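You operate a simulated robot arm through the tools that you are given. There is no shell and no other tool. Be economical: measure what you need, move in short steps, check, and stop when the job is done.

The job below is to be done with a simulated two-armed robot. You get a single attempt, and the scene is never put back.

## Task
Put one of the gel cans from the second shelf from the bottom of the short shelving on the blue board. Take the ochre jar and put it on the blue tile. Put the crate card marked "529" from the top of the wooden table on the middle shelf of the chest bay and the crate card marked "209" on the high top of the yarn table. Take the purple bobbin and put it on the tank bay of the dehumidifier. Carry the dial box with both arms and set it on the top of the beige desk. Put one of the numbered tiles from the top of the wooden table on the second shelf from the bottom of the short shelving. The order is free. Set down upright: gel can, ochre jar.

It is judged by the outcome, as a careful person would: the job done as asked, and still so three seconds after it is handed in. It fails if anything else is knocked over, pushed out of place, dropped, spilled or broken.

## Robot
Two 6-joint arms with two-finger parallel grippers on one trunk, on a base that drives. Base frame: it is fixed to the floor where the robot stands at the start and does not move with it; the origin is under the middle of the robot, x ahead of it, y to its left, z up. Readings come in cm, degrees, newtons and seconds.
The left shoulder is at the start at [8, 21.6, 154], the right one opposite. With the tool pointing down near the work surface each hand reaches from about 10 to 64 cm from the robot's upright axis, wherever it stands, measured 20 degrees to its own side. Places, roughly: blue board (15x20x2 cm) [70, -30, 70]; blue tile (6x6x3 cm) [-240, -190, 80]; crate card [-225, -150, 75]; dial box (45x22x10 cm) [-250, -220, 80]; gel can [75, 25, 75]; high top of the yarn table [-50, -200, 80]; middle shelf of the chest bay [30, 290, 130]; numbered tile [-225, -150, 75]; ochre jar [-200, -175, 75]; purple bobbin (4x5x4 cm) [-230, -230, 80]; second shelf of the short shelving [70, -10, 70]; tank bay of the dehumidifier (18x21 cm) [-162, -390, 52]; top of the beige desk [-410, -180, 90]. Payload 3.43 kg a hand.
The tool frame of a hand sits at the grasp point between the pads (the TCP): z along the fingers, y along the line on which they close. The tips reach 3 cm beyond it. The gripper opens to 9.4 cm. The fingers are 2.8 cm wide and 1 cm thick; the gripper's body (5 by 9.6 cm) begins 5.5 cm behind the TCP.
Orientation is that of the tool frame in the base frame, as a unit quaternion [x, y, z, w]. With the fingers straight down and closing along the base's y, the tool's x points along the base's -x, its y along +y and its z along -z.

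## Interface
- The arms move only by the tool move_arm. It takes "left_steps", "right_steps" or both (then of equal length, played together; a hand with none holds still); each is a list of rows, each an object of numbers (a shift or turn left out is 0, a gripper value left out holds the last): "dx", "dy", "dz": the shift along the tool's x, y, z in units of 30 mm (1.0 is 30 mm); "wx", "wy", "wz": the turn, a rotation vector about the tool's x, y, z in units of 5 degrees (1.0 is 5 degrees); "hand": the opening in per cent of the stroke, from 0 (shut) to 100 (fully open). In form: [{"dx": .., "dy": .., "dz": .., "wx": .., "wy": .., "wz": .., "hand": ..}, ...]. A call has 1 to 10 rows; each row shifts and turns the commanded pose from where the row before left it, along the tool's axes as they then stand. A call with a number of a shift or a turn outside -1 to 1 is refused whole. Each row takes 0.2 s and may step no farther than 5 cm and 8.6 degrees from the row before; otherwise, or with a gripper value out of range, the whole call is refused. A pose out of reach is approached as far as the arm can. The call stops where the force on the tool passes 40 N (or 10 N more than at its start, if that is more) or the arm is blocked; 0.2 s more then pass. The fingers move at their own pace (about 7.2 cm/s each) and stop on an object; they squeeze with about 44 N. The grip force told is the motor's: it shows also when the fingers shut on nothing. Time passes only in rows, and 0.2 s behind the last, so rows that do not move let the fingers close. The reply holds the time, the measured pose of the TCP, the force on the tool along the base axes, the opening and the grip force, in the units named above and with some noise, with the torque about the TCP (base axes, N m) and any sound that the robot's microphone picked up, and new pictures: "show" is both (left out), scene, wrist or none (wrist: the cameras of the hands that moved).
- Cameras (640 x 400 px; columns grow to the right, rows downward): "scene" is now at [8.22, -2.1, 168.47]; the picture's right is [-0.14, -0.99, 0.00], its down [-0.85, 0.12, -0.51] and it looks along [0.50, -0.07, -0.86] (base axes); focal length 252 px, centre (320, 200). "left" rides on the left gripper at [7.6, -1.4, -10.2] in its tool frame; the picture's right is [0.18, 0.98, 0.00], its down [-0.75, 0.14, -0.64] and it looks along [-0.63, 0.12, 0.77] (tool axes); focal length 243 px, centre (320, 200). "right" rides on the right gripper at [7.6, 1.4, -10.3] in its tool frame; the picture's right is [-0.18, 0.98, 0.00], its down [-0.75, -0.14, -0.64] and it looks along [-0.63, -0.12, 0.77] (tool axes); focal length 243 px, centre (320, 200). There is no depth. A picture from a camera that has moved, and an enlarged one, comes with that camera's place and axes in the base frame and with its lens. The place of the scene camera against the robot may be out by one fixed shift of up to 2.5 cm in any direction.
- slide_trunk(by): slides the trunk up (or, below 0, down) by that many cm; the arms and the scene camera ride with it, the base frame stays. It gives what a move gives, with no picture.
- roll_base(legs): drives the robot by 1 to 6 legs, each [ahead, left, turn to the left] in cm, cm and degrees, along the robot's own axes; the way and the turn of a leg run together, so that a leg with both is an arc; at most 150 cm and 180 degrees a leg. The arms and the cameras ride along, it lands a little off, and it stops where it bumps. It gives what a move gives, and a new picture of the scene camera.
- pan_tilt(pan, tilt): turns the head with the scene camera to pan (to the left, within 86 degrees either way) and tilt (down, from -29 to 69), counted from straight ahead of the robot. It gives what a move gives, and a new picture of the scene camera.
- inspect(camera, box): a new picture of the part [left, top, right, bottom] of that camera's present view, enlarged. It takes no simulated time.
- finish_job(): hands the job in; it is judged then, once.

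Go step by step. Nothing tells you exact positions but the pictures and the camera data: compare them with the known pose of the tool, close in by small moves and look again before you grip or let go. The budget is 196 turns and 260 pictures, counting those below and the enlarged ones. Unless the task says otherwise, let go and move clear before handing in, and close with one line.

The tools are called after "Call:" by a JSON object that holds its "fn" and its "kwargs". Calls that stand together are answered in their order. move_arm: Moves the arms, as the interface text tells. Its arguments: {"type":"object","properties":{"left_steps":{"type":"array","items":{"type":"object","properties":{"dx":{"type":"number"},"dy":{"type":"number"},"dz":{"type":"number"},"wx":{"type":"number"},"wy":{"type":"number"},"wz":{"type":"number"},"hand":{"type":"number"}}}},"right_steps":{"type":"array","items":{"type":"object","properties":{"dx":{"type":"number"},"dy":{"type":"number"},"dz":{"type":"number"},"wx":{"type":"number"},"wy":{"type":"number"},"wz":{"type":"number"},"hand":{"type":"number"}}}},"show":{"type":"string","enum":["both","scene","wrist","none"]}},"required":[]} The other tools are called the same way: slide_trunk (by) slides the trunk up or down; roll_base (legs) drives the base; pan_tilt (pan, tilt) turns the head that bears the scene camera; inspect (camera, box) takes an enlarged picture of a part of a camera's view; finish_job () hands the job in.

At the start:

```text
clock: 0.0
left_ee_pos: [31.84, 2.45, 96.58]
left_tool_rot: [0.001, 1.0, -0.001, 0.0]
left_ft_force: [0.3, -0.1, -0.3]
left_moment: [-0.03, -0.02, 0.01]
left_grip_width: 9.41
left_gripper_force: 0.1
right_ee_pos: [33.01, -20.72, 96.64]
right_tool_rot: [0.0, 1.0, 0.0, 0.0]
right_ft_force: [-0.1, 1.0, -0.1]
right_moment: [0.01, -0.01, -0.01]
right_grip_width: 9.39
right_gripper_force: 0.0
trunk travel left (down, up): [-77.0, 7.0]
robot x, y, heading: [-0.02, 0.24, 0.1]
head pan, tilt: [-7.9, 59.6]
```

scene: 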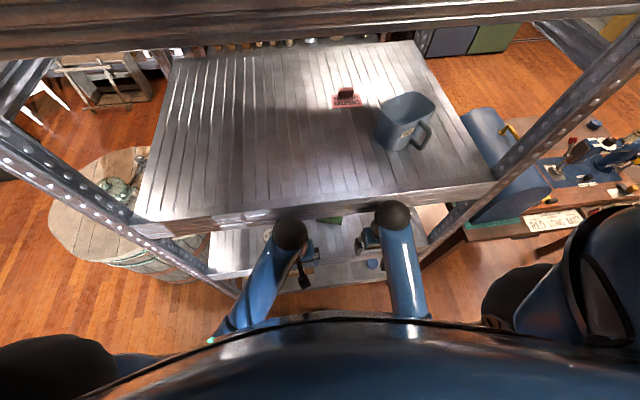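
right: 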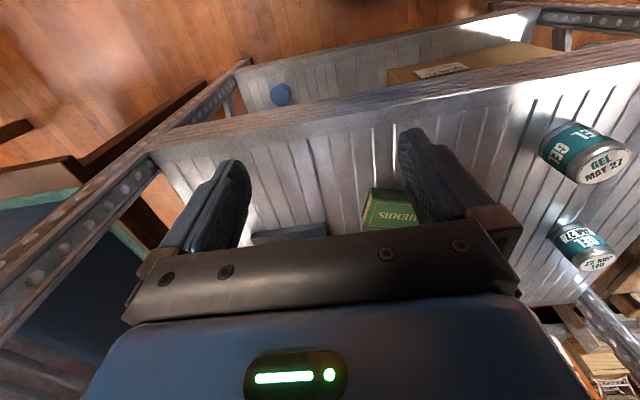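
left: 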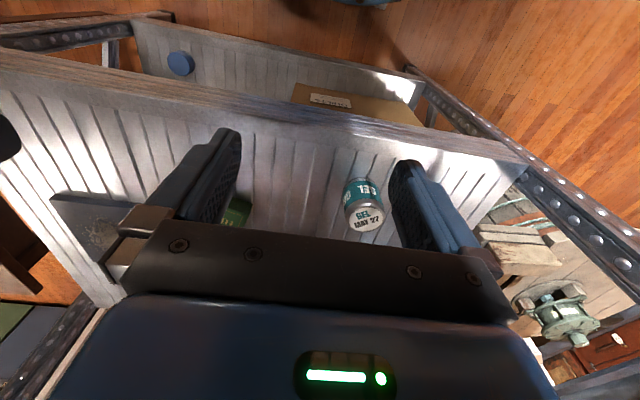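

I'm standing in front of the short shelving. The gel cans are on the shelf below the upper one, so I'll look at the geometry first.

Call:
{"fn": "inspect", "kwargs": {"camera": "left", "box": [0, 0, 640, 400]}}

Call:
{"fn": "inspect", "kwargs": {"camera": "right", "box": [160, 60, 640, 360]}}

Call:
{"fn": "pan_tilt", "kwargs": {"pan": 0, "tilt": 35}}

```text
1.00 times, centred on (320, 200) of left (not enlarged: the box is as wide or as high as the picture)
camera zoom: at [24.23, 1.01, 106.91], right [-0.18, 0.98, 0.0], down [0.75, 0.14, 0.64], along [0.63, 0.12, -0.77], focal length 243 px, centre (320, 200)
```

zoom: 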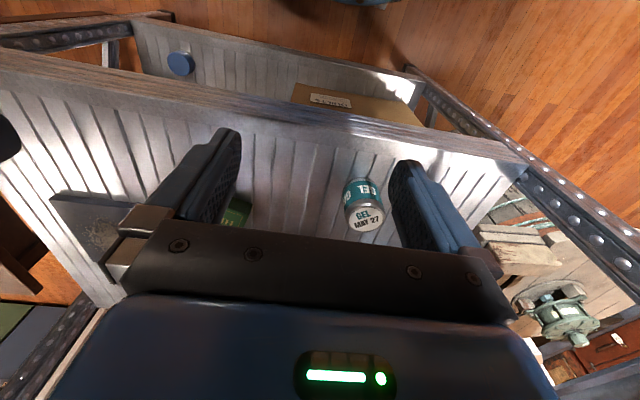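

```text
1.33 times, centred on (400, 210) of right
camera zoom: at [25.41, -19.41, 106.87], right [0.18, 0.98, 0.0], down [0.75, -0.14, 0.64], along [0.63, -0.12, -0.77], focal length 324 px, centre (213, 187)
```

zoom: 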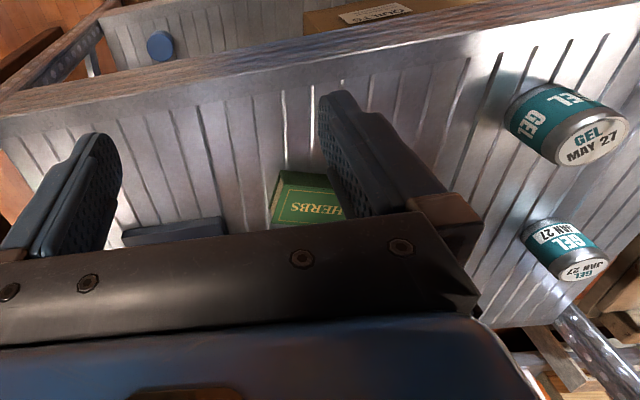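

```text
clock: 0.9
left_ee_pos: [31.78, 2.5, 96.7]
left_tool_rot: [0.0, 1.0, -0.001, 0.0]
left_ft_force: [-0.2, 0.8, -0.4]
left_moment: [-0.01, 0.0, 0.0]
left_grip_width: 9.41
left_gripper_force: 0.1
right_ee_pos: [32.97, -20.83, 96.59]
right_tool_rot: [0.0, 1.0, -0.001, -0.001]
right_ft_force: [0.3, -0.5, 0.5]
right_moment: [-0.04, 0.02, 0.02]
right_grip_width: 9.38
right_gripper_force: 0.0
trunk travel left (down, up): [-77.0, 7.0]
robot x, y, heading: [0.21, -0.14, -0.1]
head pan, tilt: [0.0, 35.0]
camera scene: at [10.4, -1.19, 171.85], right [0.0, -1.0, 0.0], down [-0.57, 0.0, -0.82], along [0.82, 0.0, -0.57], focal length 252 px, centre (320, 200)
```

scene: 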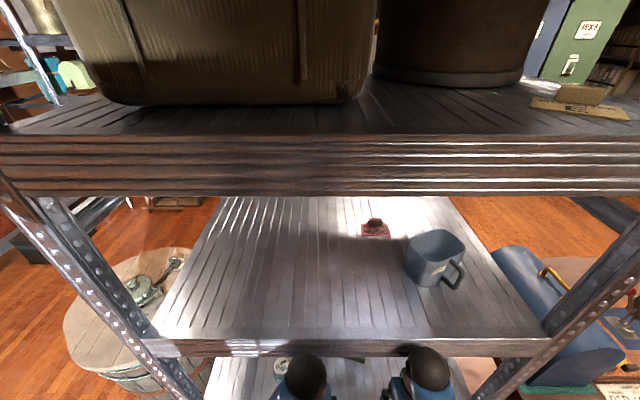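

The near gel can is at about (47, 12), with the shelf at z≈73 and its front edge at x≈37. I'll pull both hands back and pitch them 60° forward, then lower the trunk for a flatter reach.

Call:
{"fn": "move_arm", "kwargs": {"left_steps": [{"dx": 1}, {"dx": 1}, {"wy": -1}, {"wy": -1}, {"wy": -1}, {"wy": -1}, {"wy": -1}, {"wy": -1}, {"wy": -1}, {"wy": -1}], "right_steps": [{"dx": 1}, {"dx": 1}, {"wy": -1}, {"wy": -1}, {"wy": -1}, {"wy": -1}, {"wy": -1}, {"wy": -1}, {"wy": -1}, {"wy": -1}], "show": "none"}}

Call:
{"fn": "move_arm", "kwargs": {"left_steps": [{"wy": -1}, {"wy": -1}, {"wy": -1}, {"wy": -1}], "right_steps": [{"wy": -1}, {"wy": -1}, {"wy": -1}, {"wy": -1}], "show": "both"}}

```text
clock: 3.1
left_ee_pos: [30.03, 3.12, 100.54]
left_tool_rot: [-0.108, 0.93, -0.035, 0.35]
left_ft_force: [0.3, 0.0, 0.6]
left_moment: [-0.01, 0.0, 0.01]
left_grip_width: 9.42
left_gripper_force: 0.1
right_ee_pos: [26.97, -20.68, 96.28]
right_tool_rot: [0.0, 0.941, 0.0, 0.337]
right_ft_force: [0.0, 0.3, 0.4]
right_moment: [-0.03, 0.03, 0.01]
right_grip_width: 9.39
right_gripper_force: 0.0
trunk travel left (down, up): [-77.0, 7.0]
robot x, y, heading: [0.09, 0.31, -0.2]
head pan, tilt: [0.0, 35.0]
stopped in row 10 (left hand): the arm was blocked; the commanded pose is now the measured one
```

```text
clock: 4.0
left_ee_pos: [33.24, 5.58, 105.78]
left_tool_rot: [-0.219, 0.854, -0.053, 0.47]
left_ft_force: [-0.3, 0.3, 0.5]
left_moment: [0.0, -0.02, 0.02]
left_grip_width: 9.4
left_gripper_force: 0.0
right_ee_pos: [27.12, -20.78, 96.26]
right_tool_rot: [-0.001, 0.892, 0.0, 0.452]
right_ft_force: [0.8, -0.8, -0.3]
right_moment: [0.0, 0.01, 0.0]
right_grip_width: 9.4
right_gripper_force: 0.2
trunk travel left (down, up): [-77.0, 7.0]
robot x, y, heading: [0.19, 0.03, 0.1]
head pan, tilt: [0.0, 35.0]
stopped in row 4 (left hand): the arm was blocked; the commanded pose is now the measured one
camera scene: at [10.42, -1.27, 171.58], right [0.0, -1.0, 0.0], down [-0.57, 0.0, -0.82], along [0.82, 0.0, -0.57], focal length 252 px, centre (320, 200)
camera right: at [14.35, -19.51, 96.17], right [0.11, 0.98, 0.15], down [-0.07, -0.14, 0.99], along [0.99, -0.12, 0.06], focal length 243 px, centre (320, 200)
camera left: at [21.81, -0.16, 105.93], right [-0.4, 0.81, -0.43], down [-0.23, 0.37, 0.9], along [0.89, 0.46, 0.03], focal length 243 px, centre (320, 200)
```

scene: 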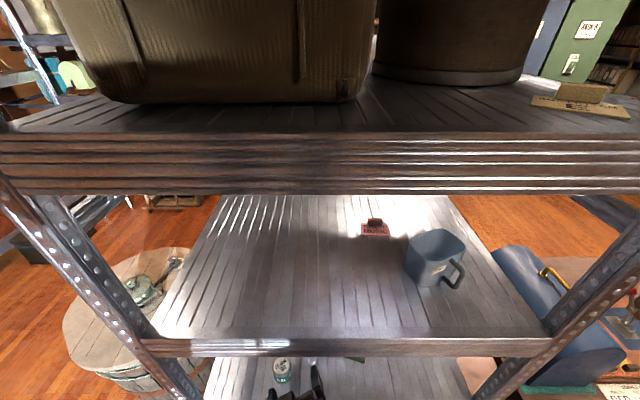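
right: 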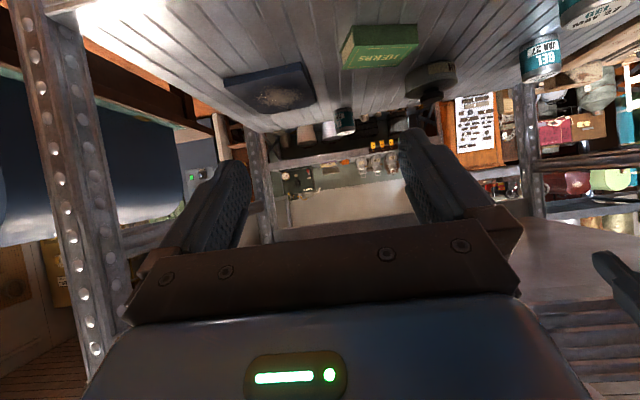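
left: 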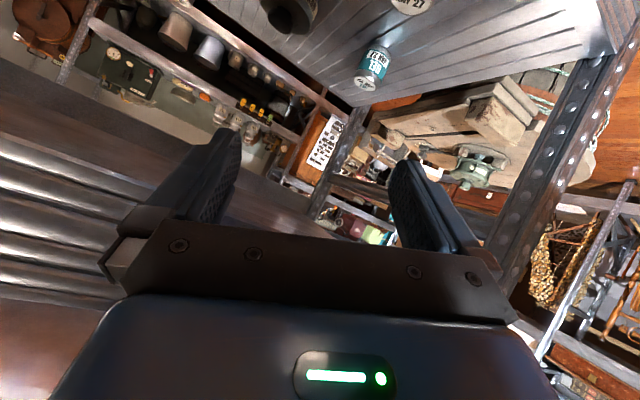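

The left wrist got twisted by crossing inward, but the right arm behaves well when it's aligned with its shoulder. I'll bring the left hand out and level it, then use the right arm for the can.

Call:
{"fn": "move_arm", "kwargs": {"left_steps": [{"dx": 0.1, "dy": 0.95, "dz": -0.2}, {"dx": 0.1, "dy": 0.95, "dz": -0.2}, {"dx": 0.1, "dy": 0.95, "dz": -0.2}, {"dx": 0.1, "dy": 0.95, "dz": -0.2}, {"wx": 0.245, "wy": -0.08, "wz": 0.83, "dy": 0.3}, {"wx": 0.245, "wy": -0.08, "wz": 0.83, "dy": 0.3}, {"wx": 0.245, "wy": -0.08, "wz": 0.83, "dy": 0.3}, {"wx": 0.245, "wy": -0.08, "wz": 0.83, "dy": 0.3}, {"wx": 0.245, "wy": -0.08, "wz": 0.83}, {"wx": 0.245, "wy": -0.08, "wz": 0.83}], "show": "none"}}

Call:
{"fn": "roll_base", "kwargs": {"legs": [[-12, 0, 0], [0, 33, 0]]}}

Call:
{"fn": "slide_trunk", "kwargs": {"by": -36}}

Call:
{"fn": "pan_tilt", "kwargs": {"pan": -20, "tilt": 30}}

```text
clock: 4.6
left_ee_pos: [32.83, 7.92, 106.72]
left_tool_rot: [-0.276, 0.827, -0.087, 0.482]
left_ft_force: [0.7, 0.0, -0.4]
left_moment: [-0.02, 0.0, -0.03]
left_grip_width: 9.38
left_gripper_force: 0.0
right_ee_pos: [27.08, -20.84, 96.59]
right_tool_rot: [-0.001, 0.892, 0.0, 0.452]
right_ft_force: [0.0, 0.1, -0.1]
right_moment: [0.0, 0.01, 0.0]
right_grip_width: 9.4
right_gripper_force: 0.1
trunk travel left (down, up): [-77.0, 7.0]
robot x, y, heading: [0.29, 0.08, -0.1]
head pan, tilt: [0.0, 35.0]
stopped in row 3 (left hand): the arm was blocked; the commanded pose is now the measured one
```

```text
clock: 7.7
left_ee_pos: [20.19, 40.76, 106.78]
left_tool_rot: [-0.279, 0.826, -0.087, 0.483]
left_ft_force: [0.4, 0.3, 0.6]
left_moment: [0.0, 0.0, -0.03]
left_grip_width: 9.42
left_gripper_force: 0.0
right_ee_pos: [14.6, 12.21, 96.47]
right_tool_rot: [-0.002, 0.892, 0.002, 0.453]
right_ft_force: [-0.9, -0.9, -0.1]
right_moment: [-0.02, 0.0, 0.02]
right_grip_width: 9.36
right_gripper_force: 0.0
trunk travel left (down, up): [-77.0, 7.0]
robot x, y, heading: [-12.6, 32.92, 0.3]
head pan, tilt: [0.0, 35.0]
camera scene: at [-2.25, 31.6, 171.86], right [0.0, -1.0, 0.0], down [-0.57, 0.0, -0.82], along [0.82, 0.01, -0.57], focal length 252 px, centre (320, 200)
```

scene: 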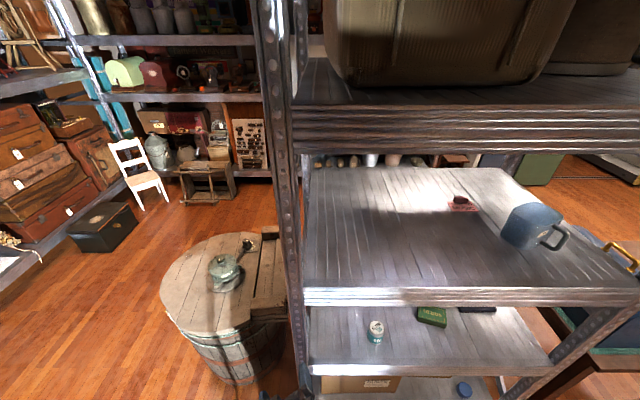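

```text
clock: 11.2
left_ee_pos: [20.18, 40.95, 70.98]
left_tool_rot: [-0.28, 0.825, -0.089, 0.483]
left_ft_force: [-0.1, 0.2, -0.3]
left_moment: [-0.01, -0.05, 0.02]
left_grip_width: 9.42
left_gripper_force: 0.0
right_ee_pos: [14.61, 12.52, 60.58]
right_tool_rot: [-0.003, 0.891, 0.0, 0.453]
right_ft_force: [0.1, 0.0, -0.3]
right_moment: [0.02, -0.01, 0.0]
right_grip_width: 9.39
right_gripper_force: 0.0
trunk travel left (down, up): [-41.0, 43.0]
robot x, y, heading: [-12.36, 33.17, -0.0]
head pan, tilt: [0.0, 35.0]
```

```text
clock: 12.0
left_ee_pos: [20.21, 41.18, 70.91]
left_tool_rot: [-0.279, 0.826, -0.089, 0.482]
left_ft_force: [-1.0, -0.4, 0.2]
left_moment: [0.01, -0.04, 0.0]
left_grip_width: 9.4
left_gripper_force: 0.0
right_ee_pos: [14.46, 12.43, 60.39]
right_tool_rot: [-0.003, 0.892, 0.001, 0.452]
right_ft_force: [0.7, -0.3, 0.1]
right_moment: [-0.01, 0.0, -0.02]
right_grip_width: 9.41
right_gripper_force: 0.1
trunk travel left (down, up): [-41.0, 43.0]
robot x, y, heading: [-12.69, 33.01, 0.4]
head pan, tilt: [-20.0, 30.0]
camera scene: at [-2.56, 28.87, 136.63], right [-0.34, -0.94, 0.0], down [-0.47, 0.17, -0.87], along [0.82, -0.29, -0.5], focal length 252 px, centre (320, 200)
```

scene: 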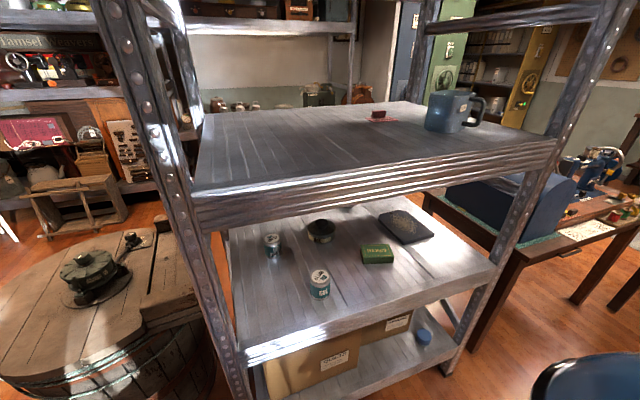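

I now see the MAY can at about (47, 12), the board centred near (68, -34), and a flat herbs box between them. I'll try to untwist the left hand, and bring the right hand up in front of the can.

Call:
{"fn": "move_arm", "kwargs": {"left_steps": [{"dz": -1}, {"dz": -1}, {"wx": 0.25, "wz": 0.9}, {"wx": 0.25, "wz": 0.9}, {"wx": 0.25, "wz": 0.9}, {"wx": 0.25, "wz": 0.9}, {"wx": 0.25, "wz": 0.9}, {"wx": 0.25, "wz": 0.9}], "show": "none"}}

Call:
{"fn": "move_arm", "kwargs": {"right_steps": [{"dx": -1, "dz": -0.4}, {"dx": -1, "dz": -0.4}, {"dx": -1, "dz": -0.4}, {"dx": -1, "dz": -0.4}, {"dx": -0.9, "dz": -0.4}, {"dx": -0.9, "dz": -0.4}], "show": "wrist"}}

```text
clock: 12.6
left_ee_pos: [18.65, 46.15, 71.72]
left_tool_rot: [-0.364, 0.79, 0.005, 0.494]
left_ft_force: [0.1, -0.1, -0.9]
left_moment: [-0.01, -0.01, 0.01]
left_grip_width: 9.4
left_gripper_force: 0.0
right_ee_pos: [14.52, 12.43, 60.57]
right_tool_rot: [-0.003, 0.892, 0.0, 0.453]
right_ft_force: [0.1, -0.4, -0.3]
right_moment: [-0.01, 0.0, 0.0]
right_grip_width: 9.4
right_gripper_force: 0.1
trunk travel left (down, up): [-41.0, 43.0]
robot x, y, heading: [-12.47, 33.05, 0.6]
head pan, tilt: [-20.0, 30.0]
stopped in row 2 (left hand): the arm was blocked; the commanded pose is now the measured one
```

```text
clock: 14.0
left_ee_pos: [18.6, 46.01, 71.77]
left_tool_rot: [-0.366, 0.79, 0.003, 0.492]
left_ft_force: [1.0, -0.1, 0.3]
left_moment: [0.0, 0.02, 0.02]
left_grip_width: 9.4
left_gripper_force: 0.1
right_ee_pos: [21.18, 12.72, 70.49]
right_tool_rot: [-0.003, 0.892, 0.001, 0.453]
right_ft_force: [0.5, -0.1, 0.5]
right_moment: [0.01, -0.02, 0.0]
right_grip_width: 9.39
right_gripper_force: 0.1
right hand out of reach, approached as far as the arm can: row 3, 4, 5, 6
trunk travel left (down, up): [-41.0, 43.0]
robot x, y, heading: [-12.39, 33.21, 0.1]
head pan, tilt: [-20.0, 30.0]
camera right: at [8.46, 14.0, 70.38], right [0.1, 0.98, 0.15], down [-0.07, -0.14, 0.99], along [0.99, -0.11, 0.06], focal length 243 px, centre (320, 200)
```

right: 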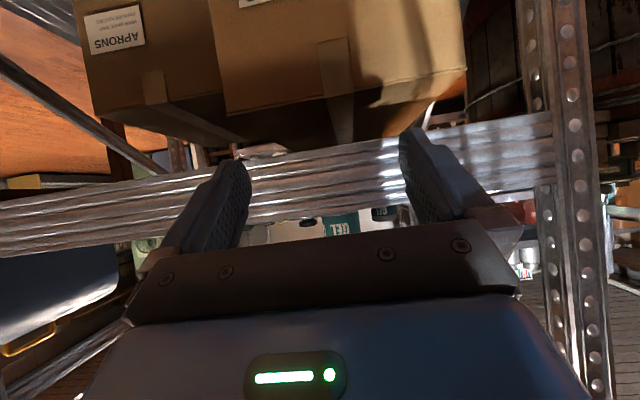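

The right arm is folded too tightly to rise here, so it needs to reach further out. I'll move it forward and up toward the shelf front.

Call:
{"fn": "move_arm", "kwargs": {"right_steps": [{"dx": -0.6, "dz": 0.7}, {"dx": -0.8, "dz": 0.4}, {"dx": -0.8, "dz": 0.3}, {"dx": -0.9, "dz": 0.2}, {"dx": -0.9, "dz": 0.2}, {"wy": -1}], "show": "wrist"}}

```text
clock: 15.4
left_ee_pos: [18.45, 45.94, 71.91]
left_tool_rot: [-0.367, 0.789, 0.002, 0.493]
left_ft_force: [0.0, -0.1, 0.0]
left_moment: [0.01, 0.0, -0.02]
left_grip_width: 9.42
left_gripper_force: 0.0
right_ee_pos: [32.69, 13.1, 77.16]
right_tool_rot: [-0.002, 0.872, 0.0, 0.49]
right_ft_force: [-1.1, -0.5, -0.1]
right_moment: [0.01, -0.03, 0.0]
right_grip_width: 9.39
right_gripper_force: 0.1
trunk travel left (down, up): [-41.0, 43.0]
robot x, y, heading: [-12.42, 33.17, 0.2]
head pan, tilt: [-20.0, 30.0]
camera right: at [20.02, 14.23, 75.96], right [0.09, 0.98, 0.16], down [-0.16, -0.14, 0.98], along [0.98, -0.11, 0.14], focal length 243 px, centre (320, 200)
```

right: 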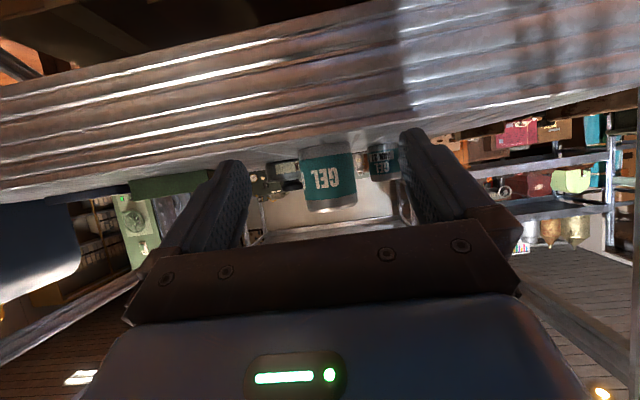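

The can is nearly centred between the fingers. I'll move forward until it sits between the pads.

Call:
{"fn": "move_arm", "kwargs": {"right_steps": [{"dx": -0.7, "dz": 0.6}, {"dx": -0.5, "dz": 0.8}, {"dx": -0.5, "dz": 0.8}, {"dx": -0.5, "dz": 0.8, "dy": -0.1}, {"dx": -0.5, "dz": 0.8}], "show": "both"}}

```text
clock: 16.6
left_ee_pos: [18.58, 45.93, 71.76]
left_tool_rot: [-0.366, 0.79, 0.001, 0.493]
left_ft_force: [-0.1, 0.5, 0.6]
left_moment: [-0.02, -0.01, 0.02]
left_grip_width: 9.42
left_gripper_force: 0.0
right_ee_pos: [46.81, 12.74, 77.99]
right_tool_rot: [-0.002, 0.871, 0.0, 0.492]
right_ft_force: [0.0, -0.2, 0.2]
right_moment: [-0.04, 0.04, 0.02]
right_grip_width: 9.39
right_gripper_force: 0.0
trunk travel left (down, up): [-41.0, 43.0]
robot x, y, heading: [-12.63, 32.98, 0.2]
head pan, tilt: [-20.0, 30.0]
camera scene: at [-2.45, 28.88, 136.63], right [-0.34, -0.94, 0.0], down [-0.47, 0.17, -0.87], along [0.81, -0.29, -0.5], focal length 252 px, centre (320, 200)
camera right: at [34.06, 13.97, 76.78], right [0.09, 0.98, 0.16], down [-0.16, -0.14, 0.98], along [0.98, -0.11, 0.14], focal length 243 px, centre (320, 200)
```

scene: 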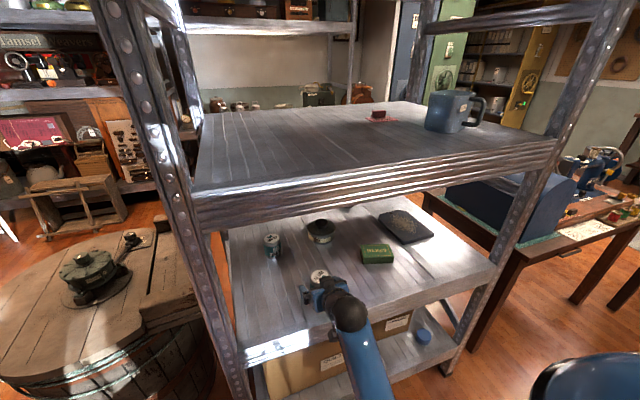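
right: 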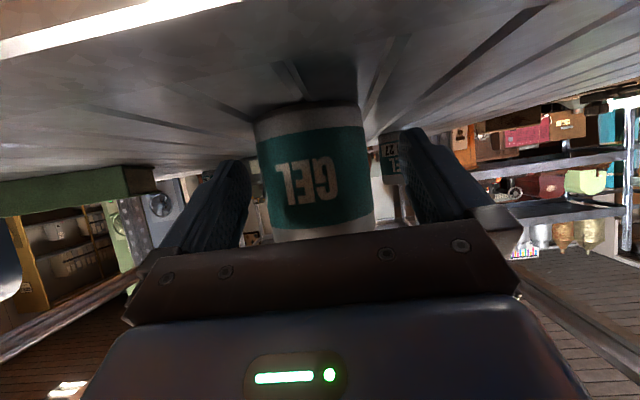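

The can is centred at the pads, so I'll close the grip and then lift.

Call:
{"fn": "move_arm", "kwargs": {"right_steps": [{"hand": 0}, {"hand": 0}, {"hand": 0}, {"hand": 0}], "show": "none"}}

Call:
{"fn": "move_arm", "kwargs": {"right_steps": [{"dx": -0.85, "dz": -0.5}, {"dx": -0.85, "dz": -0.5}, {"dx": 0.3, "dz": -0.8}], "show": "wrist"}}

```text
clock: 17.6
left_ee_pos: [18.6, 45.86, 71.9]
left_tool_rot: [-0.367, 0.789, 0.001, 0.493]
left_ft_force: [0.4, 0.5, 0.7]
left_moment: [0.01, 0.01, -0.01]
left_grip_width: 9.38
left_gripper_force: 0.0
right_ee_pos: [46.74, 12.74, 77.84]
right_tool_rot: [-0.002, 0.871, 0.0, 0.492]
right_ft_force: [0.0, -0.9, 2.1]
right_moment: [-0.14, -0.07, -0.01]
right_grip_width: 6.11
right_gripper_force: 44.4
trunk travel left (down, up): [-41.0, 43.0]
robot x, y, heading: [-12.46, 33.12, -0.0]
head pan, tilt: [-20.0, 30.0]
```

```text
clock: 18.4
left_ee_pos: [18.67, 46.01, 71.88]
left_tool_rot: [-0.366, 0.789, 0.002, 0.494]
left_ft_force: [0.1, 0.0, 0.6]
left_moment: [0.02, 0.0, -0.02]
left_grip_width: 9.41
left_gripper_force: 0.2
right_ee_pos: [44.11, 12.54, 84.51]
right_tool_rot: [-0.002, 0.871, 0.0, 0.491]
right_ft_force: [0.3, -0.4, 1.2]
right_moment: [0.0, 0.01, 0.01]
right_grip_width: 0.0
right_gripper_force: 32.6
trunk travel left (down, up): [-41.0, 43.0]
robot x, y, heading: [-12.67, 32.96, -0.0]
head pan, tilt: [-20.0, 30.0]
camera right: at [31.4, 13.67, 83.34], right [0.09, 0.98, 0.16], down [-0.16, -0.14, 0.98], along [0.98, -0.11, 0.14], focal length 243 px, centre (320, 200)
```

right: 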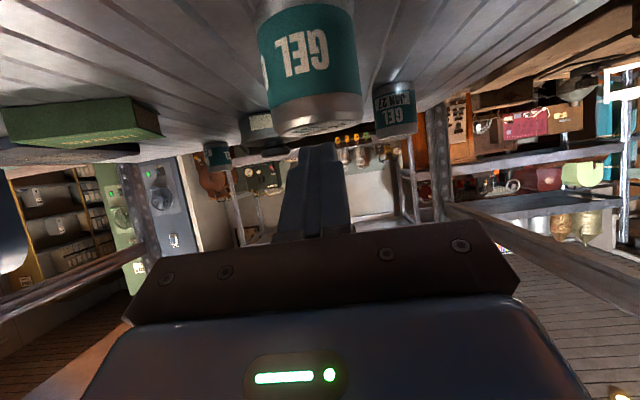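

The can slipped out and is still standing where it was. I probably gripped it slightly ahead of its widest part. I'll back off, open, and come in about 1.5 cm deeper.

Call:
{"fn": "move_arm", "kwargs": {"right_steps": [{"dx": 0.4, "dz": -0.65, "hand": 100}, {"dx": 0.4, "dz": -0.65}, {"hand": 100}, {"hand": 100}, {"dx": 0.95, "dz": 0.58}, {"dx": 0.95, "dz": 0.58}], "show": "wrist"}}

```text
clock: 19.8
left_ee_pos: [18.63, 46.01, 71.85]
left_tool_rot: [-0.366, 0.789, 0.002, 0.493]
left_ft_force: [0.1, 0.0, -1.2]
left_moment: [0.0, -0.01, -0.02]
left_grip_width: 9.38
left_gripper_force: 0.1
right_ee_pos: [39.61, 12.72, 77.63]
right_tool_rot: [-0.003, 0.871, 0.0, 0.49]
right_ft_force: [1.3, 0.5, 0.0]
right_moment: [-0.03, -0.02, -0.02]
right_grip_width: 9.41
right_gripper_force: 0.1
trunk travel left (down, up): [-41.0, 43.0]
robot x, y, heading: [-12.67, 33.2, 0.4]
head pan, tilt: [-20.0, 30.0]
camera right: at [26.88, 13.95, 76.5], right [0.09, 0.98, 0.16], down [-0.16, -0.14, 0.98], along [0.98, -0.11, 0.14], focal length 243 px, centre (320, 200)
```

right: 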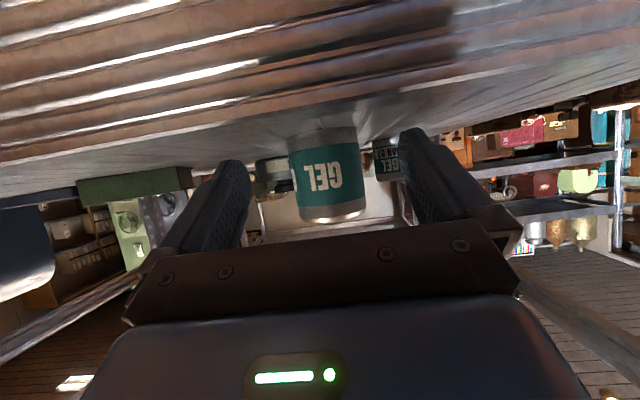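

Call:
{"fn": "move_arm", "kwargs": {"right_steps": [{"dx": -0.52, "dz": 0.84}, {"dx": -0.52, "dz": 0.84}, {"dx": -0.5, "dz": 0.82}, {"hand": 0}, {"hand": 0}, {"hand": 0}, {"hand": 0}], "show": "wrist"}}

```text
clock: 21.4
left_ee_pos: [18.62, 45.99, 71.81]
left_tool_rot: [-0.366, 0.789, 0.001, 0.493]
left_ft_force: [0.0, -0.8, -0.4]
left_moment: [-0.01, -0.01, -0.01]
left_grip_width: 9.4
left_gripper_force: 0.1
right_ee_pos: [48.37, 12.39, 78.09]
right_tool_rot: [-0.002, 0.871, 0.001, 0.491]
right_ft_force: [0.7, 0.7, 0.1]
right_moment: [0.01, -0.03, 0.02]
right_grip_width: 6.33
right_gripper_force: 44.1
trunk travel left (down, up): [-41.0, 43.0]
robot x, y, heading: [-12.74, 33.5, 0.3]
head pan, tilt: [-20.0, 30.0]
camera right: at [35.68, 13.75, 76.95], right [0.09, 0.98, 0.16], down [-0.16, -0.14, 0.98], along [0.98, -0.11, 0.14], focal length 243 px, centre (320, 200)
```

right: 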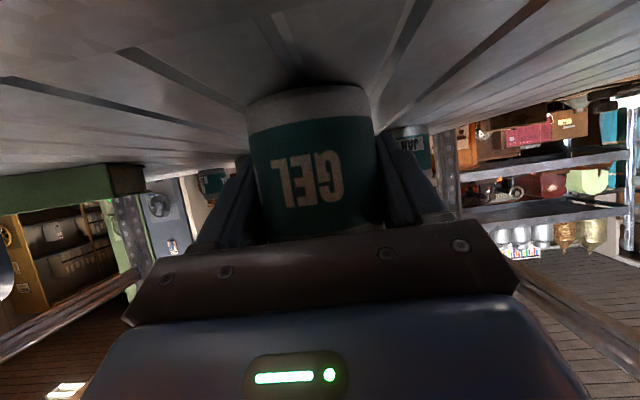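

The grip is wider now, at 6.33 cm. I'll lift slowly and straight up.

Call:
{"fn": "move_arm", "kwargs": {"right_steps": [{"dx": -0.28, "dz": -0.17}, {"dx": -0.28, "dz": -0.17}, {"dx": -0.28, "dz": -0.17}, {"dx": -0.28, "dz": -0.17}], "show": "wrist"}}

```text
clock: 22.4
left_ee_pos: [18.67, 46.01, 71.74]
left_tool_rot: [-0.366, 0.789, 0.002, 0.494]
left_ft_force: [0.1, 0.5, -0.3]
left_moment: [0.01, -0.03, -0.02]
left_grip_width: 9.42
left_gripper_force: 0.1
right_ee_pos: [48.63, 12.43, 81.77]
right_tool_rot: [-0.002, 0.871, 0.0, 0.491]
right_ft_force: [-0.5, -0.5, -1.9]
right_moment: [-0.01, -0.06, 0.0]
right_grip_width: 6.33
right_gripper_force: 43.5
trunk travel left (down, up): [-41.0, 43.0]
robot x, y, heading: [-12.39, 32.93, 0.1]
head pan, tilt: [-20.0, 30.0]
camera right: at [35.92, 13.8, 80.69], right [0.09, 0.98, 0.16], down [-0.16, -0.14, 0.98], along [0.98, -0.11, 0.14], focal length 243 px, centre (320, 200)
```

right: 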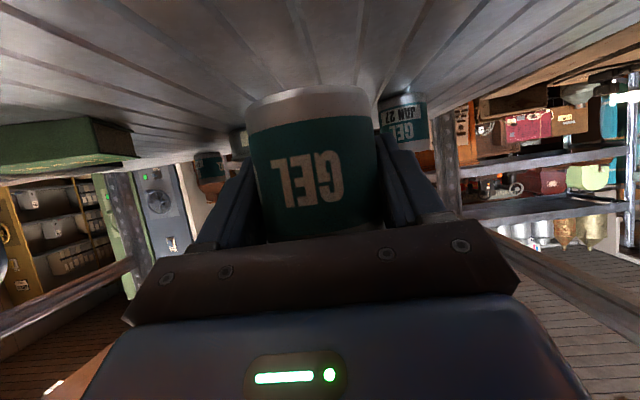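

The can is held. Before driving, I'll swing the left hand out in line with its shoulder and untwist it so it clears the shelf.

Call:
{"fn": "move_arm", "kwargs": {"left_steps": [{"dx": -0.6, "dy": 0.4, "dz": 0.6}, {"dx": -0.6, "dy": 0.4, "dz": 0.6}, {"dx": -0.6, "dy": 0.4, "dz": 0.6}, {"wx": 0.54, "wy": 0.09, "wz": 0.9}, {"wx": 0.54, "wy": 0.09, "wz": 0.9}, {"wx": 0.54, "wy": 0.09, "wz": 0.9}, {"wx": 0.54, "wy": 0.09, "wz": 0.9}, {"wx": 0.54, "wy": 0.09, "wz": 0.9}, {"wx": 0.54, "wy": 0.09, "wz": 0.9}, {"wx": 0.54, "wy": 0.09, "wz": 0.9}], "right_steps": [{"dx": -0.57, "dz": -0.34}, {"dx": -0.57, "dz": -0.34}, {"dx": -0.57, "dz": -0.34}, {}, {}, {}, {}, {}, {}, {}], "show": "none"}}

```text
clock: 24.6
left_ee_pos: [22.17, 53.29, 72.0]
left_tool_rot: [-0.049, 0.862, -0.006, 0.505]
left_ft_force: [1.1, -0.7, 0.8]
left_moment: [0.01, 0.01, 0.0]
left_grip_width: 9.4
left_gripper_force: 0.0
right_ee_pos: [48.74, 12.6, 87.56]
right_tool_rot: [-0.004, 0.871, 0.002, 0.491]
right_ft_force: [0.1, 0.2, -2.0]
right_moment: [-0.01, -0.01, -0.01]
right_grip_width: 6.33
right_gripper_force: 44.6
trunk travel left (down, up): [-41.0, 43.0]
robot x, y, heading: [-12.49, 33.03, 0.3]
head pan, tilt: [-20.0, 30.0]
```

Call:
{"fn": "move_arm", "kwargs": {"left_steps": [{"wy": 1}, {"wy": 1}, {"wy": 1}, {"wy": 1}, {"wy": 1}, {"wy": 1}, {"wy": 1}, {"wy": 1}, {"wy": 1, "dx": 0.8}, {"wy": 1, "dx": 0.8}], "show": "none"}}

Call:
{"fn": "roll_base", "kwargs": {"legs": [[0, -45.5, 0]]}}

```text
clock: 26.8
left_ee_pos: [18.41, 52.81, 68.17]
left_tool_rot: [-0.042, 0.994, -0.026, 0.093]
left_ft_force: [0.0, 0.4, 1.2]
left_moment: [-0.01, -0.02, -0.01]
left_grip_width: 9.41
left_gripper_force: 0.1
left hand out of reach, approached as far as the arm can: row 1, 2, 3, 4
right_ee_pos: [48.68, 12.69, 87.55]
right_tool_rot: [-0.002, 0.871, 0.0, 0.491]
right_ft_force: [-0.2, -0.3, -2.1]
right_moment: [0.0, 0.01, 0.02]
right_grip_width: 6.31
right_gripper_force: 44.0
trunk travel left (down, up): [-41.0, 43.0]
robot x, y, heading: [-12.74, 33.18, 0.5]
head pan, tilt: [-20.0, 30.0]
```

```text
clock: 29.6
left_ee_pos: [18.59, 6.13, 68.1]
left_tool_rot: [-0.038, 0.994, -0.027, 0.094]
left_ft_force: [0.1, 0.4, 0.1]
left_moment: [-0.03, 0.0, -0.01]
left_grip_width: 9.39
left_gripper_force: 0.1
right_ee_pos: [48.65, -34.14, 87.6]
right_tool_rot: [0.0, 0.871, -0.001, 0.491]
right_ft_force: [-0.2, 0.3, -1.6]
right_moment: [0.03, -0.03, 0.03]
right_grip_width: 6.33
right_gripper_force: 44.1
trunk travel left (down, up): [-41.0, 43.0]
robot x, y, heading: [-12.24, -13.27, -0.0]
head pan, tilt: [-20.0, 30.0]
camera scene: at [-2.47, -17.64, 136.63], right [-0.34, -0.94, 0.0], down [-0.47, 0.17, -0.87], along [0.81, -0.3, -0.5], focal length 252 px, centre (320, 200)
```

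scene: 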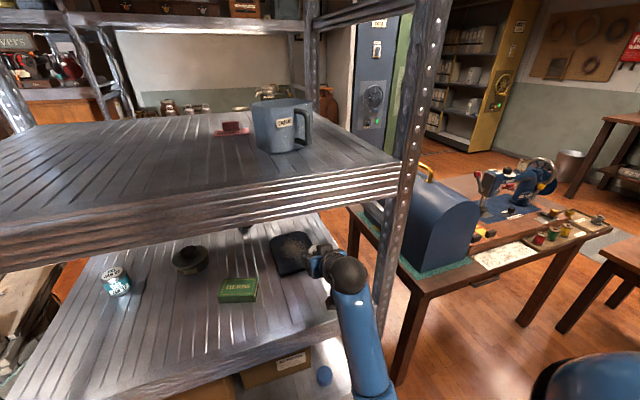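

The board centre looks to be near (66, -34), in line with the held can. I'll tuck the left hand back a bit and drive ahead.

Call:
{"fn": "move_arm", "kwargs": {"left_steps": [{"dx": 1}, {"dx": 1}], "show": "none"}}

Call:
{"fn": "roll_base", "kwargs": {"legs": [[14, 0, 0]]}}

Call:
{"fn": "inspect", "kwargs": {"camera": "right", "box": [0, 0, 640, 400]}}

```text
clock: 30.2
left_ee_pos: [14.01, 5.5, 65.24]
left_tool_rot: [-0.039, 0.994, -0.027, 0.095]
left_ft_force: [-0.2, 0.2, -0.1]
left_moment: [0.0, 0.02, 0.0]
left_grip_width: 9.41
left_gripper_force: 0.1
left hand out of reach, approached as far as the arm can: row 1, 2
right_ee_pos: [48.64, -34.0, 87.73]
right_tool_rot: [0.002, 0.871, -0.002, 0.491]
right_ft_force: [0.0, 0.6, -1.7]
right_moment: [0.0, 0.01, -0.02]
right_grip_width: 6.33
right_gripper_force: 44.3
trunk travel left (down, up): [-41.0, 43.0]
robot x, y, heading: [-12.75, -13.38, -0.4]
head pan, tilt: [-20.0, 30.0]
```

```text
clock: 31.5
left_ee_pos: [28.07, 5.6, 65.22]
left_tool_rot: [-0.039, 0.995, -0.027, 0.093]
left_ft_force: [0.1, -0.4, -0.5]
left_moment: [-0.02, 0.03, 0.02]
left_grip_width: 9.4
left_gripper_force: 0.1
right_ee_pos: [62.72, -34.05, 87.74]
right_tool_rot: [0.0, 0.871, -0.001, 0.491]
right_ft_force: [0.1, -0.4, -0.8]
right_moment: [-0.01, 0.01, 0.01]
right_grip_width: 6.31
right_gripper_force: 44.2
trunk travel left (down, up): [-41.0, 43.0]
robot x, y, heading: [1.42, -13.45, -0.0]
head pan, tilt: [-20.0, 30.0]
camera scene: at [11.61, -17.62, 136.64], right [-0.34, -0.94, 0.0], down [-0.47, 0.17, -0.87], along [0.81, -0.3, -0.5], focal length 252 px, centre (320, 200)
```

scene: 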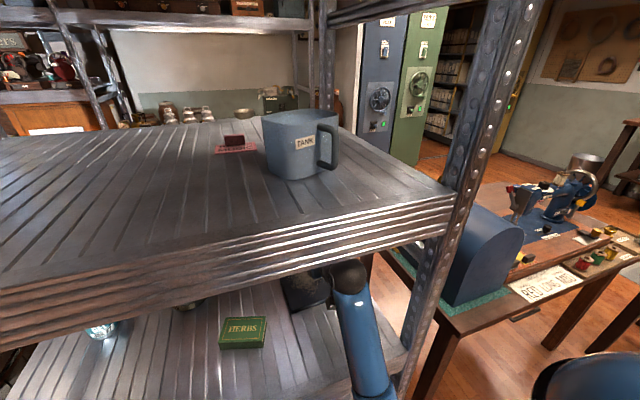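

```text
1.00 times, centred on (320, 200) of right (not enlarged: the box is as wide or as high as the picture)
camera zoom: at [50.04, -32.71, 86.45], right [0.1, 0.98, 0.16], down [-0.16, -0.14, 0.98], along [0.98, -0.12, 0.14], focal length 243 px, centre (320, 200)
```

zoom: 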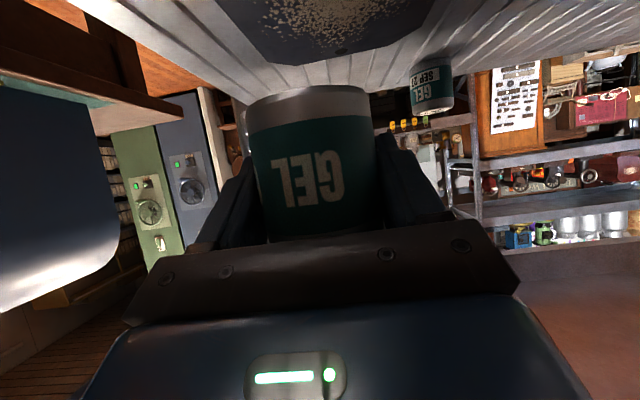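

The board is under and just ahead of the can. I'll move forward about 3 cm and lower to just above it, then go down gently.

Call:
{"fn": "move_arm", "kwargs": {"right_steps": [{"dx": -0.3, "dz": 0.5}, {"dx": -0.27, "dz": 0.44}, {"dx": 0.46, "dz": 0.28}, {"dx": 0.46, "dz": 0.28}, {"dx": 0.46, "dz": 0.28}, {"dx": 0.46, "dz": 0.28}], "show": "wrist"}}

Call:
{"fn": "move_arm", "kwargs": {"right_steps": [{"dx": 0.08, "dz": 0.05}, {"dx": 0.08, "dz": 0.05}, {"dx": 0.08, "dz": 0.05}, {"dx": 0.08, "dz": 0.05}], "show": "none"}}

```text
clock: 32.9
left_ee_pos: [28.14, 5.59, 65.26]
left_tool_rot: [-0.038, 0.995, -0.026, 0.093]
left_ft_force: [-0.2, 0.1, 0.8]
left_moment: [0.01, 0.0, 0.04]
left_grip_width: 9.4
left_gripper_force: 0.0
right_ee_pos: [66.05, -34.01, 81.12]
right_tool_rot: [0.001, 0.871, -0.002, 0.491]
right_ft_force: [1.5, -0.2, -1.3]
right_moment: [-0.03, 0.02, 0.02]
right_grip_width: 6.3
right_gripper_force: 44.4
trunk travel left (down, up): [-41.0, 43.0]
robot x, y, heading: [1.62, -13.18, 0.1]
head pan, tilt: [-20.0, 30.0]
camera right: at [53.38, -32.68, 80.05], right [0.1, 0.98, 0.16], down [-0.16, -0.14, 0.98], along [0.98, -0.12, 0.14], focal length 243 px, centre (320, 200)
```

right: 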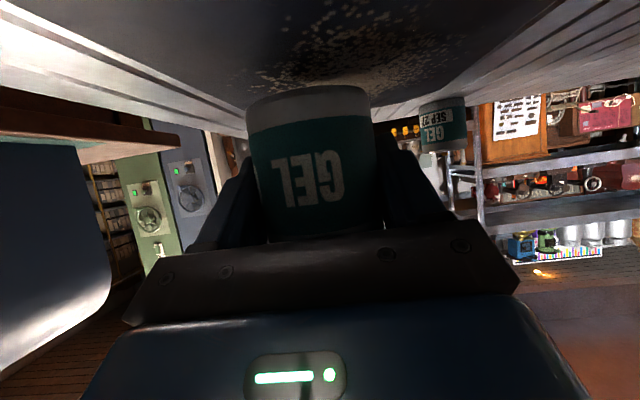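

```text
clock: 33.9
left_ee_pos: [28.1, 5.67, 65.24]
left_tool_rot: [-0.039, 0.995, -0.026, 0.093]
left_ft_force: [-0.2, 0.1, -0.2]
left_moment: [0.01, 0.02, -0.03]
left_grip_width: 9.43
left_gripper_force: 0.1
right_ee_pos: [66.18, -34.1, 80.09]
right_tool_rot: [0.0, 0.872, -0.002, 0.49]
right_ft_force: [0.1, 0.7, -1.9]
right_moment: [0.0, -0.01, 0.03]
right_grip_width: 6.34
right_gripper_force: 44.2
trunk travel left (down, up): [-41.0, 43.0]
robot x, y, heading: [1.45, -13.56, -0.0]
head pan, tilt: [-20.0, 30.0]
```

No contact yet, so I'll keep lowering in small steps.

Call:
{"fn": "move_arm", "kwargs": {"right_steps": [{"dx": 0.07, "dz": 0.04}, {"dx": 0.07, "dz": 0.04}, {"dx": 0.07, "dz": 0.04}], "show": "wrist"}}

```text
clock: 34.7
left_ee_pos: [28.04, 5.6, 65.3]
left_tool_rot: [-0.039, 0.994, -0.027, 0.094]
left_ft_force: [0.3, -0.4, 0.5]
left_moment: [-0.01, 0.04, 0.0]
left_grip_width: 9.41
left_gripper_force: 0.1
right_ee_pos: [65.99, -34.02, 79.71]
right_tool_rot: [-0.001, 0.869, -0.001, 0.494]
right_ft_force: [6.2, 0.6, 11.5]
right_moment: [-0.04, 0.24, 0.02]
right_grip_width: 6.34
right_gripper_force: 44.4
trunk travel left (down, up): [-41.0, 43.0]
robot x, y, heading: [1.53, -13.15, -0.1]
head pan, tilt: [-20.0, 30.0]
camera right: at [53.34, -32.72, 78.46], right [0.09, 0.98, 0.16], down [-0.17, -0.14, 0.98], along [0.98, -0.12, 0.15], focal length 243 px, centre (320, 200)
```

right: 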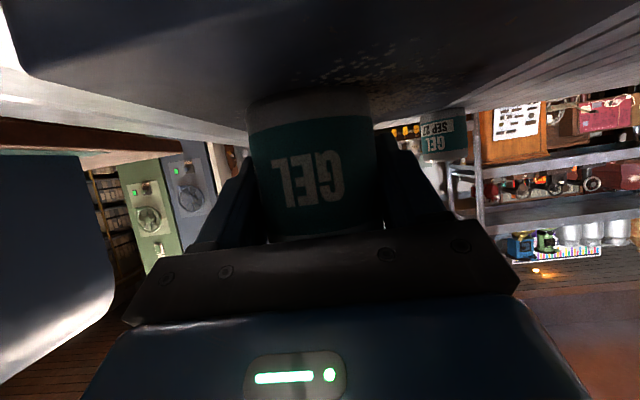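

The can is in contact with the board. I'll release and back straight out.

Call:
{"fn": "move_arm", "kwargs": {"right_steps": [{"dx": -0.06, "dz": -0.03}, {"hand": 100}, {"hand": 100}, {"hand": 100}, {"hand": 100}], "show": "wrist"}}

Call:
{"fn": "move_arm", "kwargs": {"right_steps": [{"dx": 0.42, "dz": -0.8}, {"dx": 0.42, "dz": -0.8}, {"dx": 0.42, "dz": -0.8}, {"dx": 0.42, "dz": -0.8}, {"dx": 0.42, "dz": -0.8}], "show": "wrist"}}

```text
clock: 35.9
left_ee_pos: [28.06, 5.59, 65.21]
left_tool_rot: [-0.039, 0.994, -0.026, 0.095]
left_ft_force: [0.0, -1.6, 1.1]
left_moment: [-0.02, 0.0, 0.0]
left_grip_width: 9.42
left_gripper_force: 0.0
right_ee_pos: [66.02, -33.99, 79.47]
right_tool_rot: [0.0, 0.871, -0.001, 0.491]
right_ft_force: [0.1, -0.7, -0.6]
right_moment: [-0.01, 0.0, 0.0]
right_grip_width: 9.38
right_gripper_force: 0.1
trunk travel left (down, up): [-41.0, 43.0]
robot x, y, heading: [1.65, -12.8, -0.1]
head pan, tilt: [-20.0, 30.0]
camera right: at [53.29, -32.74, 78.36], right [0.1, 0.98, 0.16], down [-0.16, -0.14, 0.98], along [0.98, -0.12, 0.14], focal length 243 px, centre (320, 200)
```

right: 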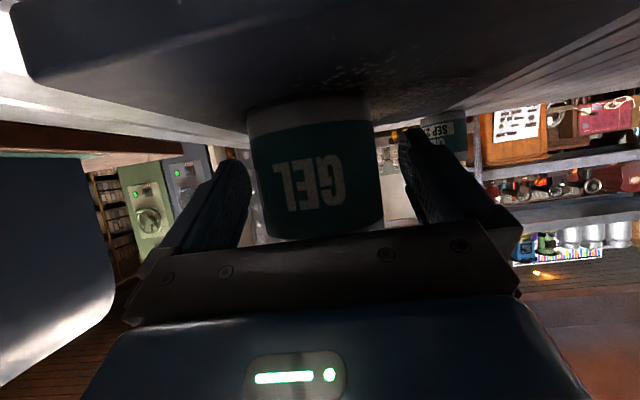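

```text
clock: 37.1
left_ee_pos: [27.98, 5.59, 65.29]
left_tool_rot: [-0.039, 0.994, -0.027, 0.095]
left_ft_force: [-0.9, -0.1, 0.2]
left_moment: [0.01, 0.01, -0.02]
left_grip_width: 9.41
left_gripper_force: 0.0
right_ee_pos: [52.26, -34.15, 80.66]
right_tool_rot: [0.0, 0.872, -0.001, 0.49]
right_ft_force: [-0.6, -0.3, 0.3]
right_moment: [0.01, 0.0, 0.0]
right_grip_width: 9.4
right_gripper_force: 0.0
trunk travel left (down, up): [-41.0, 43.0]
robot x, y, heading: [1.5, -13.37, -0.2]
head pan, tilt: [-20.0, 30.0]
camera right: at [39.61, -32.82, 79.46], right [0.1, 0.98, 0.16], down [-0.16, -0.14, 0.98], along [0.98, -0.12, 0.14], focal length 243 px, centre (320, 200)
```

right: 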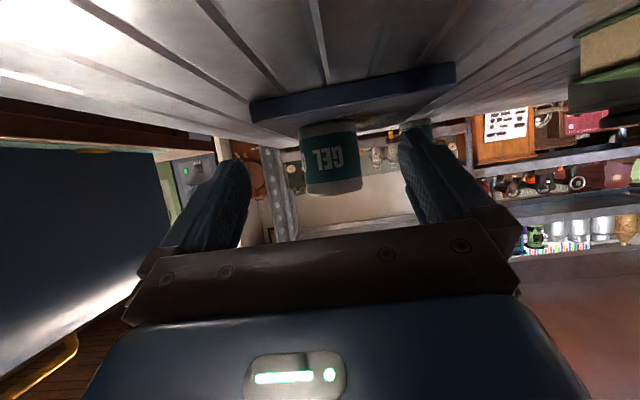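

The can is standing on the board. Now I'll back away, retract the arm, and look toward the wooden table area to the rear right.

Call:
{"fn": "roll_base", "kwargs": {"legs": [[-45, 0, 0]]}}

Call:
{"fn": "slide_trunk", "kwargs": {"by": 36}}

Call:
{"fn": "pan_tilt", "kwargs": {"pan": -86, "tilt": 25}}

```text
clock: 39.8
left_ee_pos: [-16.66, 5.77, 65.22]
left_tool_rot: [-0.042, 0.994, -0.026, 0.095]
left_ft_force: [0.1, 0.6, -0.2]
left_moment: [0.0, -0.02, 0.01]
left_grip_width: 9.4
left_gripper_force: 0.0
right_ee_pos: [7.91, -33.89, 80.64]
right_tool_rot: [-0.003, 0.871, 0.0, 0.491]
right_ft_force: [-0.8, 0.0, -0.3]
right_moment: [0.01, 0.03, 0.04]
right_grip_width: 9.4
right_gripper_force: 0.0
trunk travel left (down, up): [-41.0, 43.0]
robot x, y, heading: [-43.8, -13.34, 0.6]
head pan, tilt: [-20.0, 30.0]
camera scene: at [-33.09, -17.66, 136.64], right [-0.34, -0.94, 0.0], down [-0.47, 0.17, -0.87], along [0.82, -0.29, -0.5], focal length 252 px, centre (320, 200)
```

scene: 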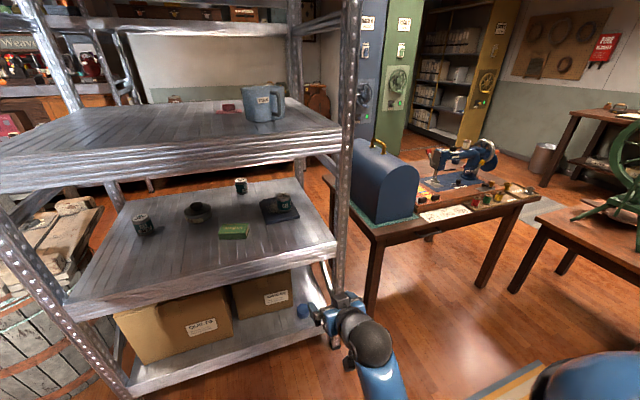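

```text
clock: 43.3
left_ee_pos: [-16.73, 5.66, 101.17]
left_tool_rot: [-0.042, 0.994, -0.026, 0.095]
left_ft_force: [-0.1, -0.4, 0.6]
left_moment: [-0.02, 0.03, -0.01]
left_grip_width: 9.39
left_gripper_force: 0.1
right_ee_pos: [7.96, -34.03, 116.55]
right_tool_rot: [-0.003, 0.871, 0.001, 0.491]
right_ft_force: [-0.5, 0.3, 0.1]
right_moment: [-0.02, -0.01, 0.01]
right_grip_width: 9.38
right_gripper_force: 0.2
trunk travel left (down, up): [-77.0, 7.0]
robot x, y, heading: [-43.05, -13.13, 0.3]
head pan, tilt: [-20.0, 30.0]
```

```text
clock: 44.7
left_ee_pos: [-16.71, 5.6, 101.21]
left_tool_rot: [-0.042, 0.994, -0.027, 0.094]
left_ft_force: [-0.6, 0.0, 0.6]
left_moment: [-0.01, 0.02, 0.02]
left_grip_width: 9.41
left_gripper_force: 0.0
right_ee_pos: [7.89, -33.83, 116.52]
right_tool_rot: [-0.003, 0.871, 0.001, 0.491]
right_ft_force: [-0.3, -0.8, 0.0]
right_moment: [0.0, -0.02, -0.01]
right_grip_width: 9.38
right_gripper_force: 0.0
trunk travel left (down, up): [-77.0, 7.0]
robot x, y, heading: [-43.02, -13.36, 0.5]
head pan, tilt: [-85.9, 25.0]
camera scene: at [-40.85, -23.81, 173.44], right [-1.0, -0.08, 0.0], down [-0.03, 0.42, -0.91], along [0.07, -0.9, -0.42], focal length 252 px, centre (320, 200)
```

scene: 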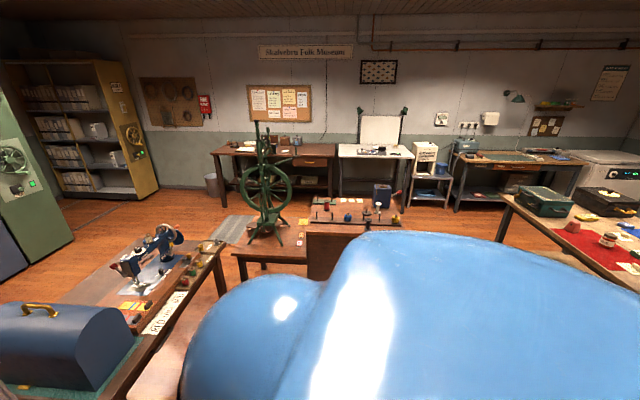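

The tables lie to the rear. I'll turn right to face them for a look.

Call:
{"fn": "roll_base", "kwargs": {"legs": [[0, 0, -140]]}}

Call:
{"fn": "pan_tilt", "kwargs": {"pan": 0, "tilt": 25}}

```text
clock: 50.8
left_ee_pos: [-50.39, -45.26, 101.21]
left_tool_rot: [0.915, 0.392, -0.097, 0.008]
left_ft_force: [-0.1, 0.5, -0.4]
left_moment: [0.0, -0.01, -0.02]
left_grip_width: 9.4
left_gripper_force: 0.1
right_ee_pos: [-94.89, -31.88, 116.62]
right_tool_rot: [0.814, 0.311, -0.459, 0.174]
right_ft_force: [0.3, 0.6, -0.6]
right_moment: [0.02, 0.0, -0.01]
right_grip_width: 9.38
right_gripper_force: 0.0
trunk travel left (down, up): [-77.0, 7.0]
robot x, y, heading: [-42.93, -13.42, -138.2]
head pan, tilt: [-85.9, 25.0]
camera scene: at [-53.43, -10.25, 173.44], right [0.7, 0.72, 0.0], down [0.3, -0.29, -0.91], along [-0.65, 0.63, -0.42], focal length 252 px, centre (320, 200)
```

scene: 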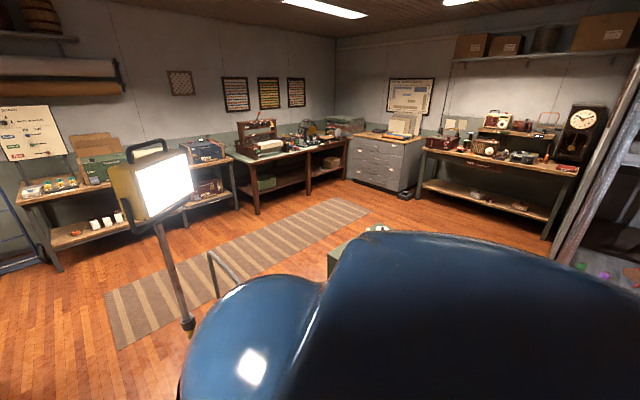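

```text
clock: 52.4
left_ee_pos: [-50.38, -45.33, 101.24]
left_tool_rot: [0.914, 0.393, -0.097, 0.009]
left_ft_force: [0.4, -0.6, 0.3]
left_moment: [0.01, -0.03, 0.01]
left_grip_width: 9.42
left_gripper_force: 0.0
right_ee_pos: [-94.97, -31.87, 116.64]
right_tool_rot: [0.813, 0.312, -0.459, 0.176]
right_ft_force: [0.2, 0.4, -0.8]
right_moment: [-0.01, 0.0, 0.02]
right_grip_width: 9.36
right_gripper_force: 0.1
trunk travel left (down, up): [-77.0, 7.0]
robot x, y, heading: [-43.09, -13.18, -138.1]
head pan, tilt: [0.0, 25.0]
camera scene: at [-53.7, -22.79, 173.44], right [-0.67, 0.75, 0.0], down [0.32, 0.28, -0.91], along [-0.68, -0.6, -0.42], focal length 252 px, centre (320, 200)
```

scene: 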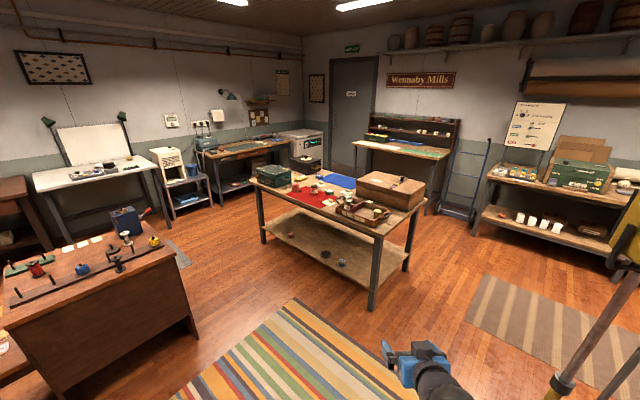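

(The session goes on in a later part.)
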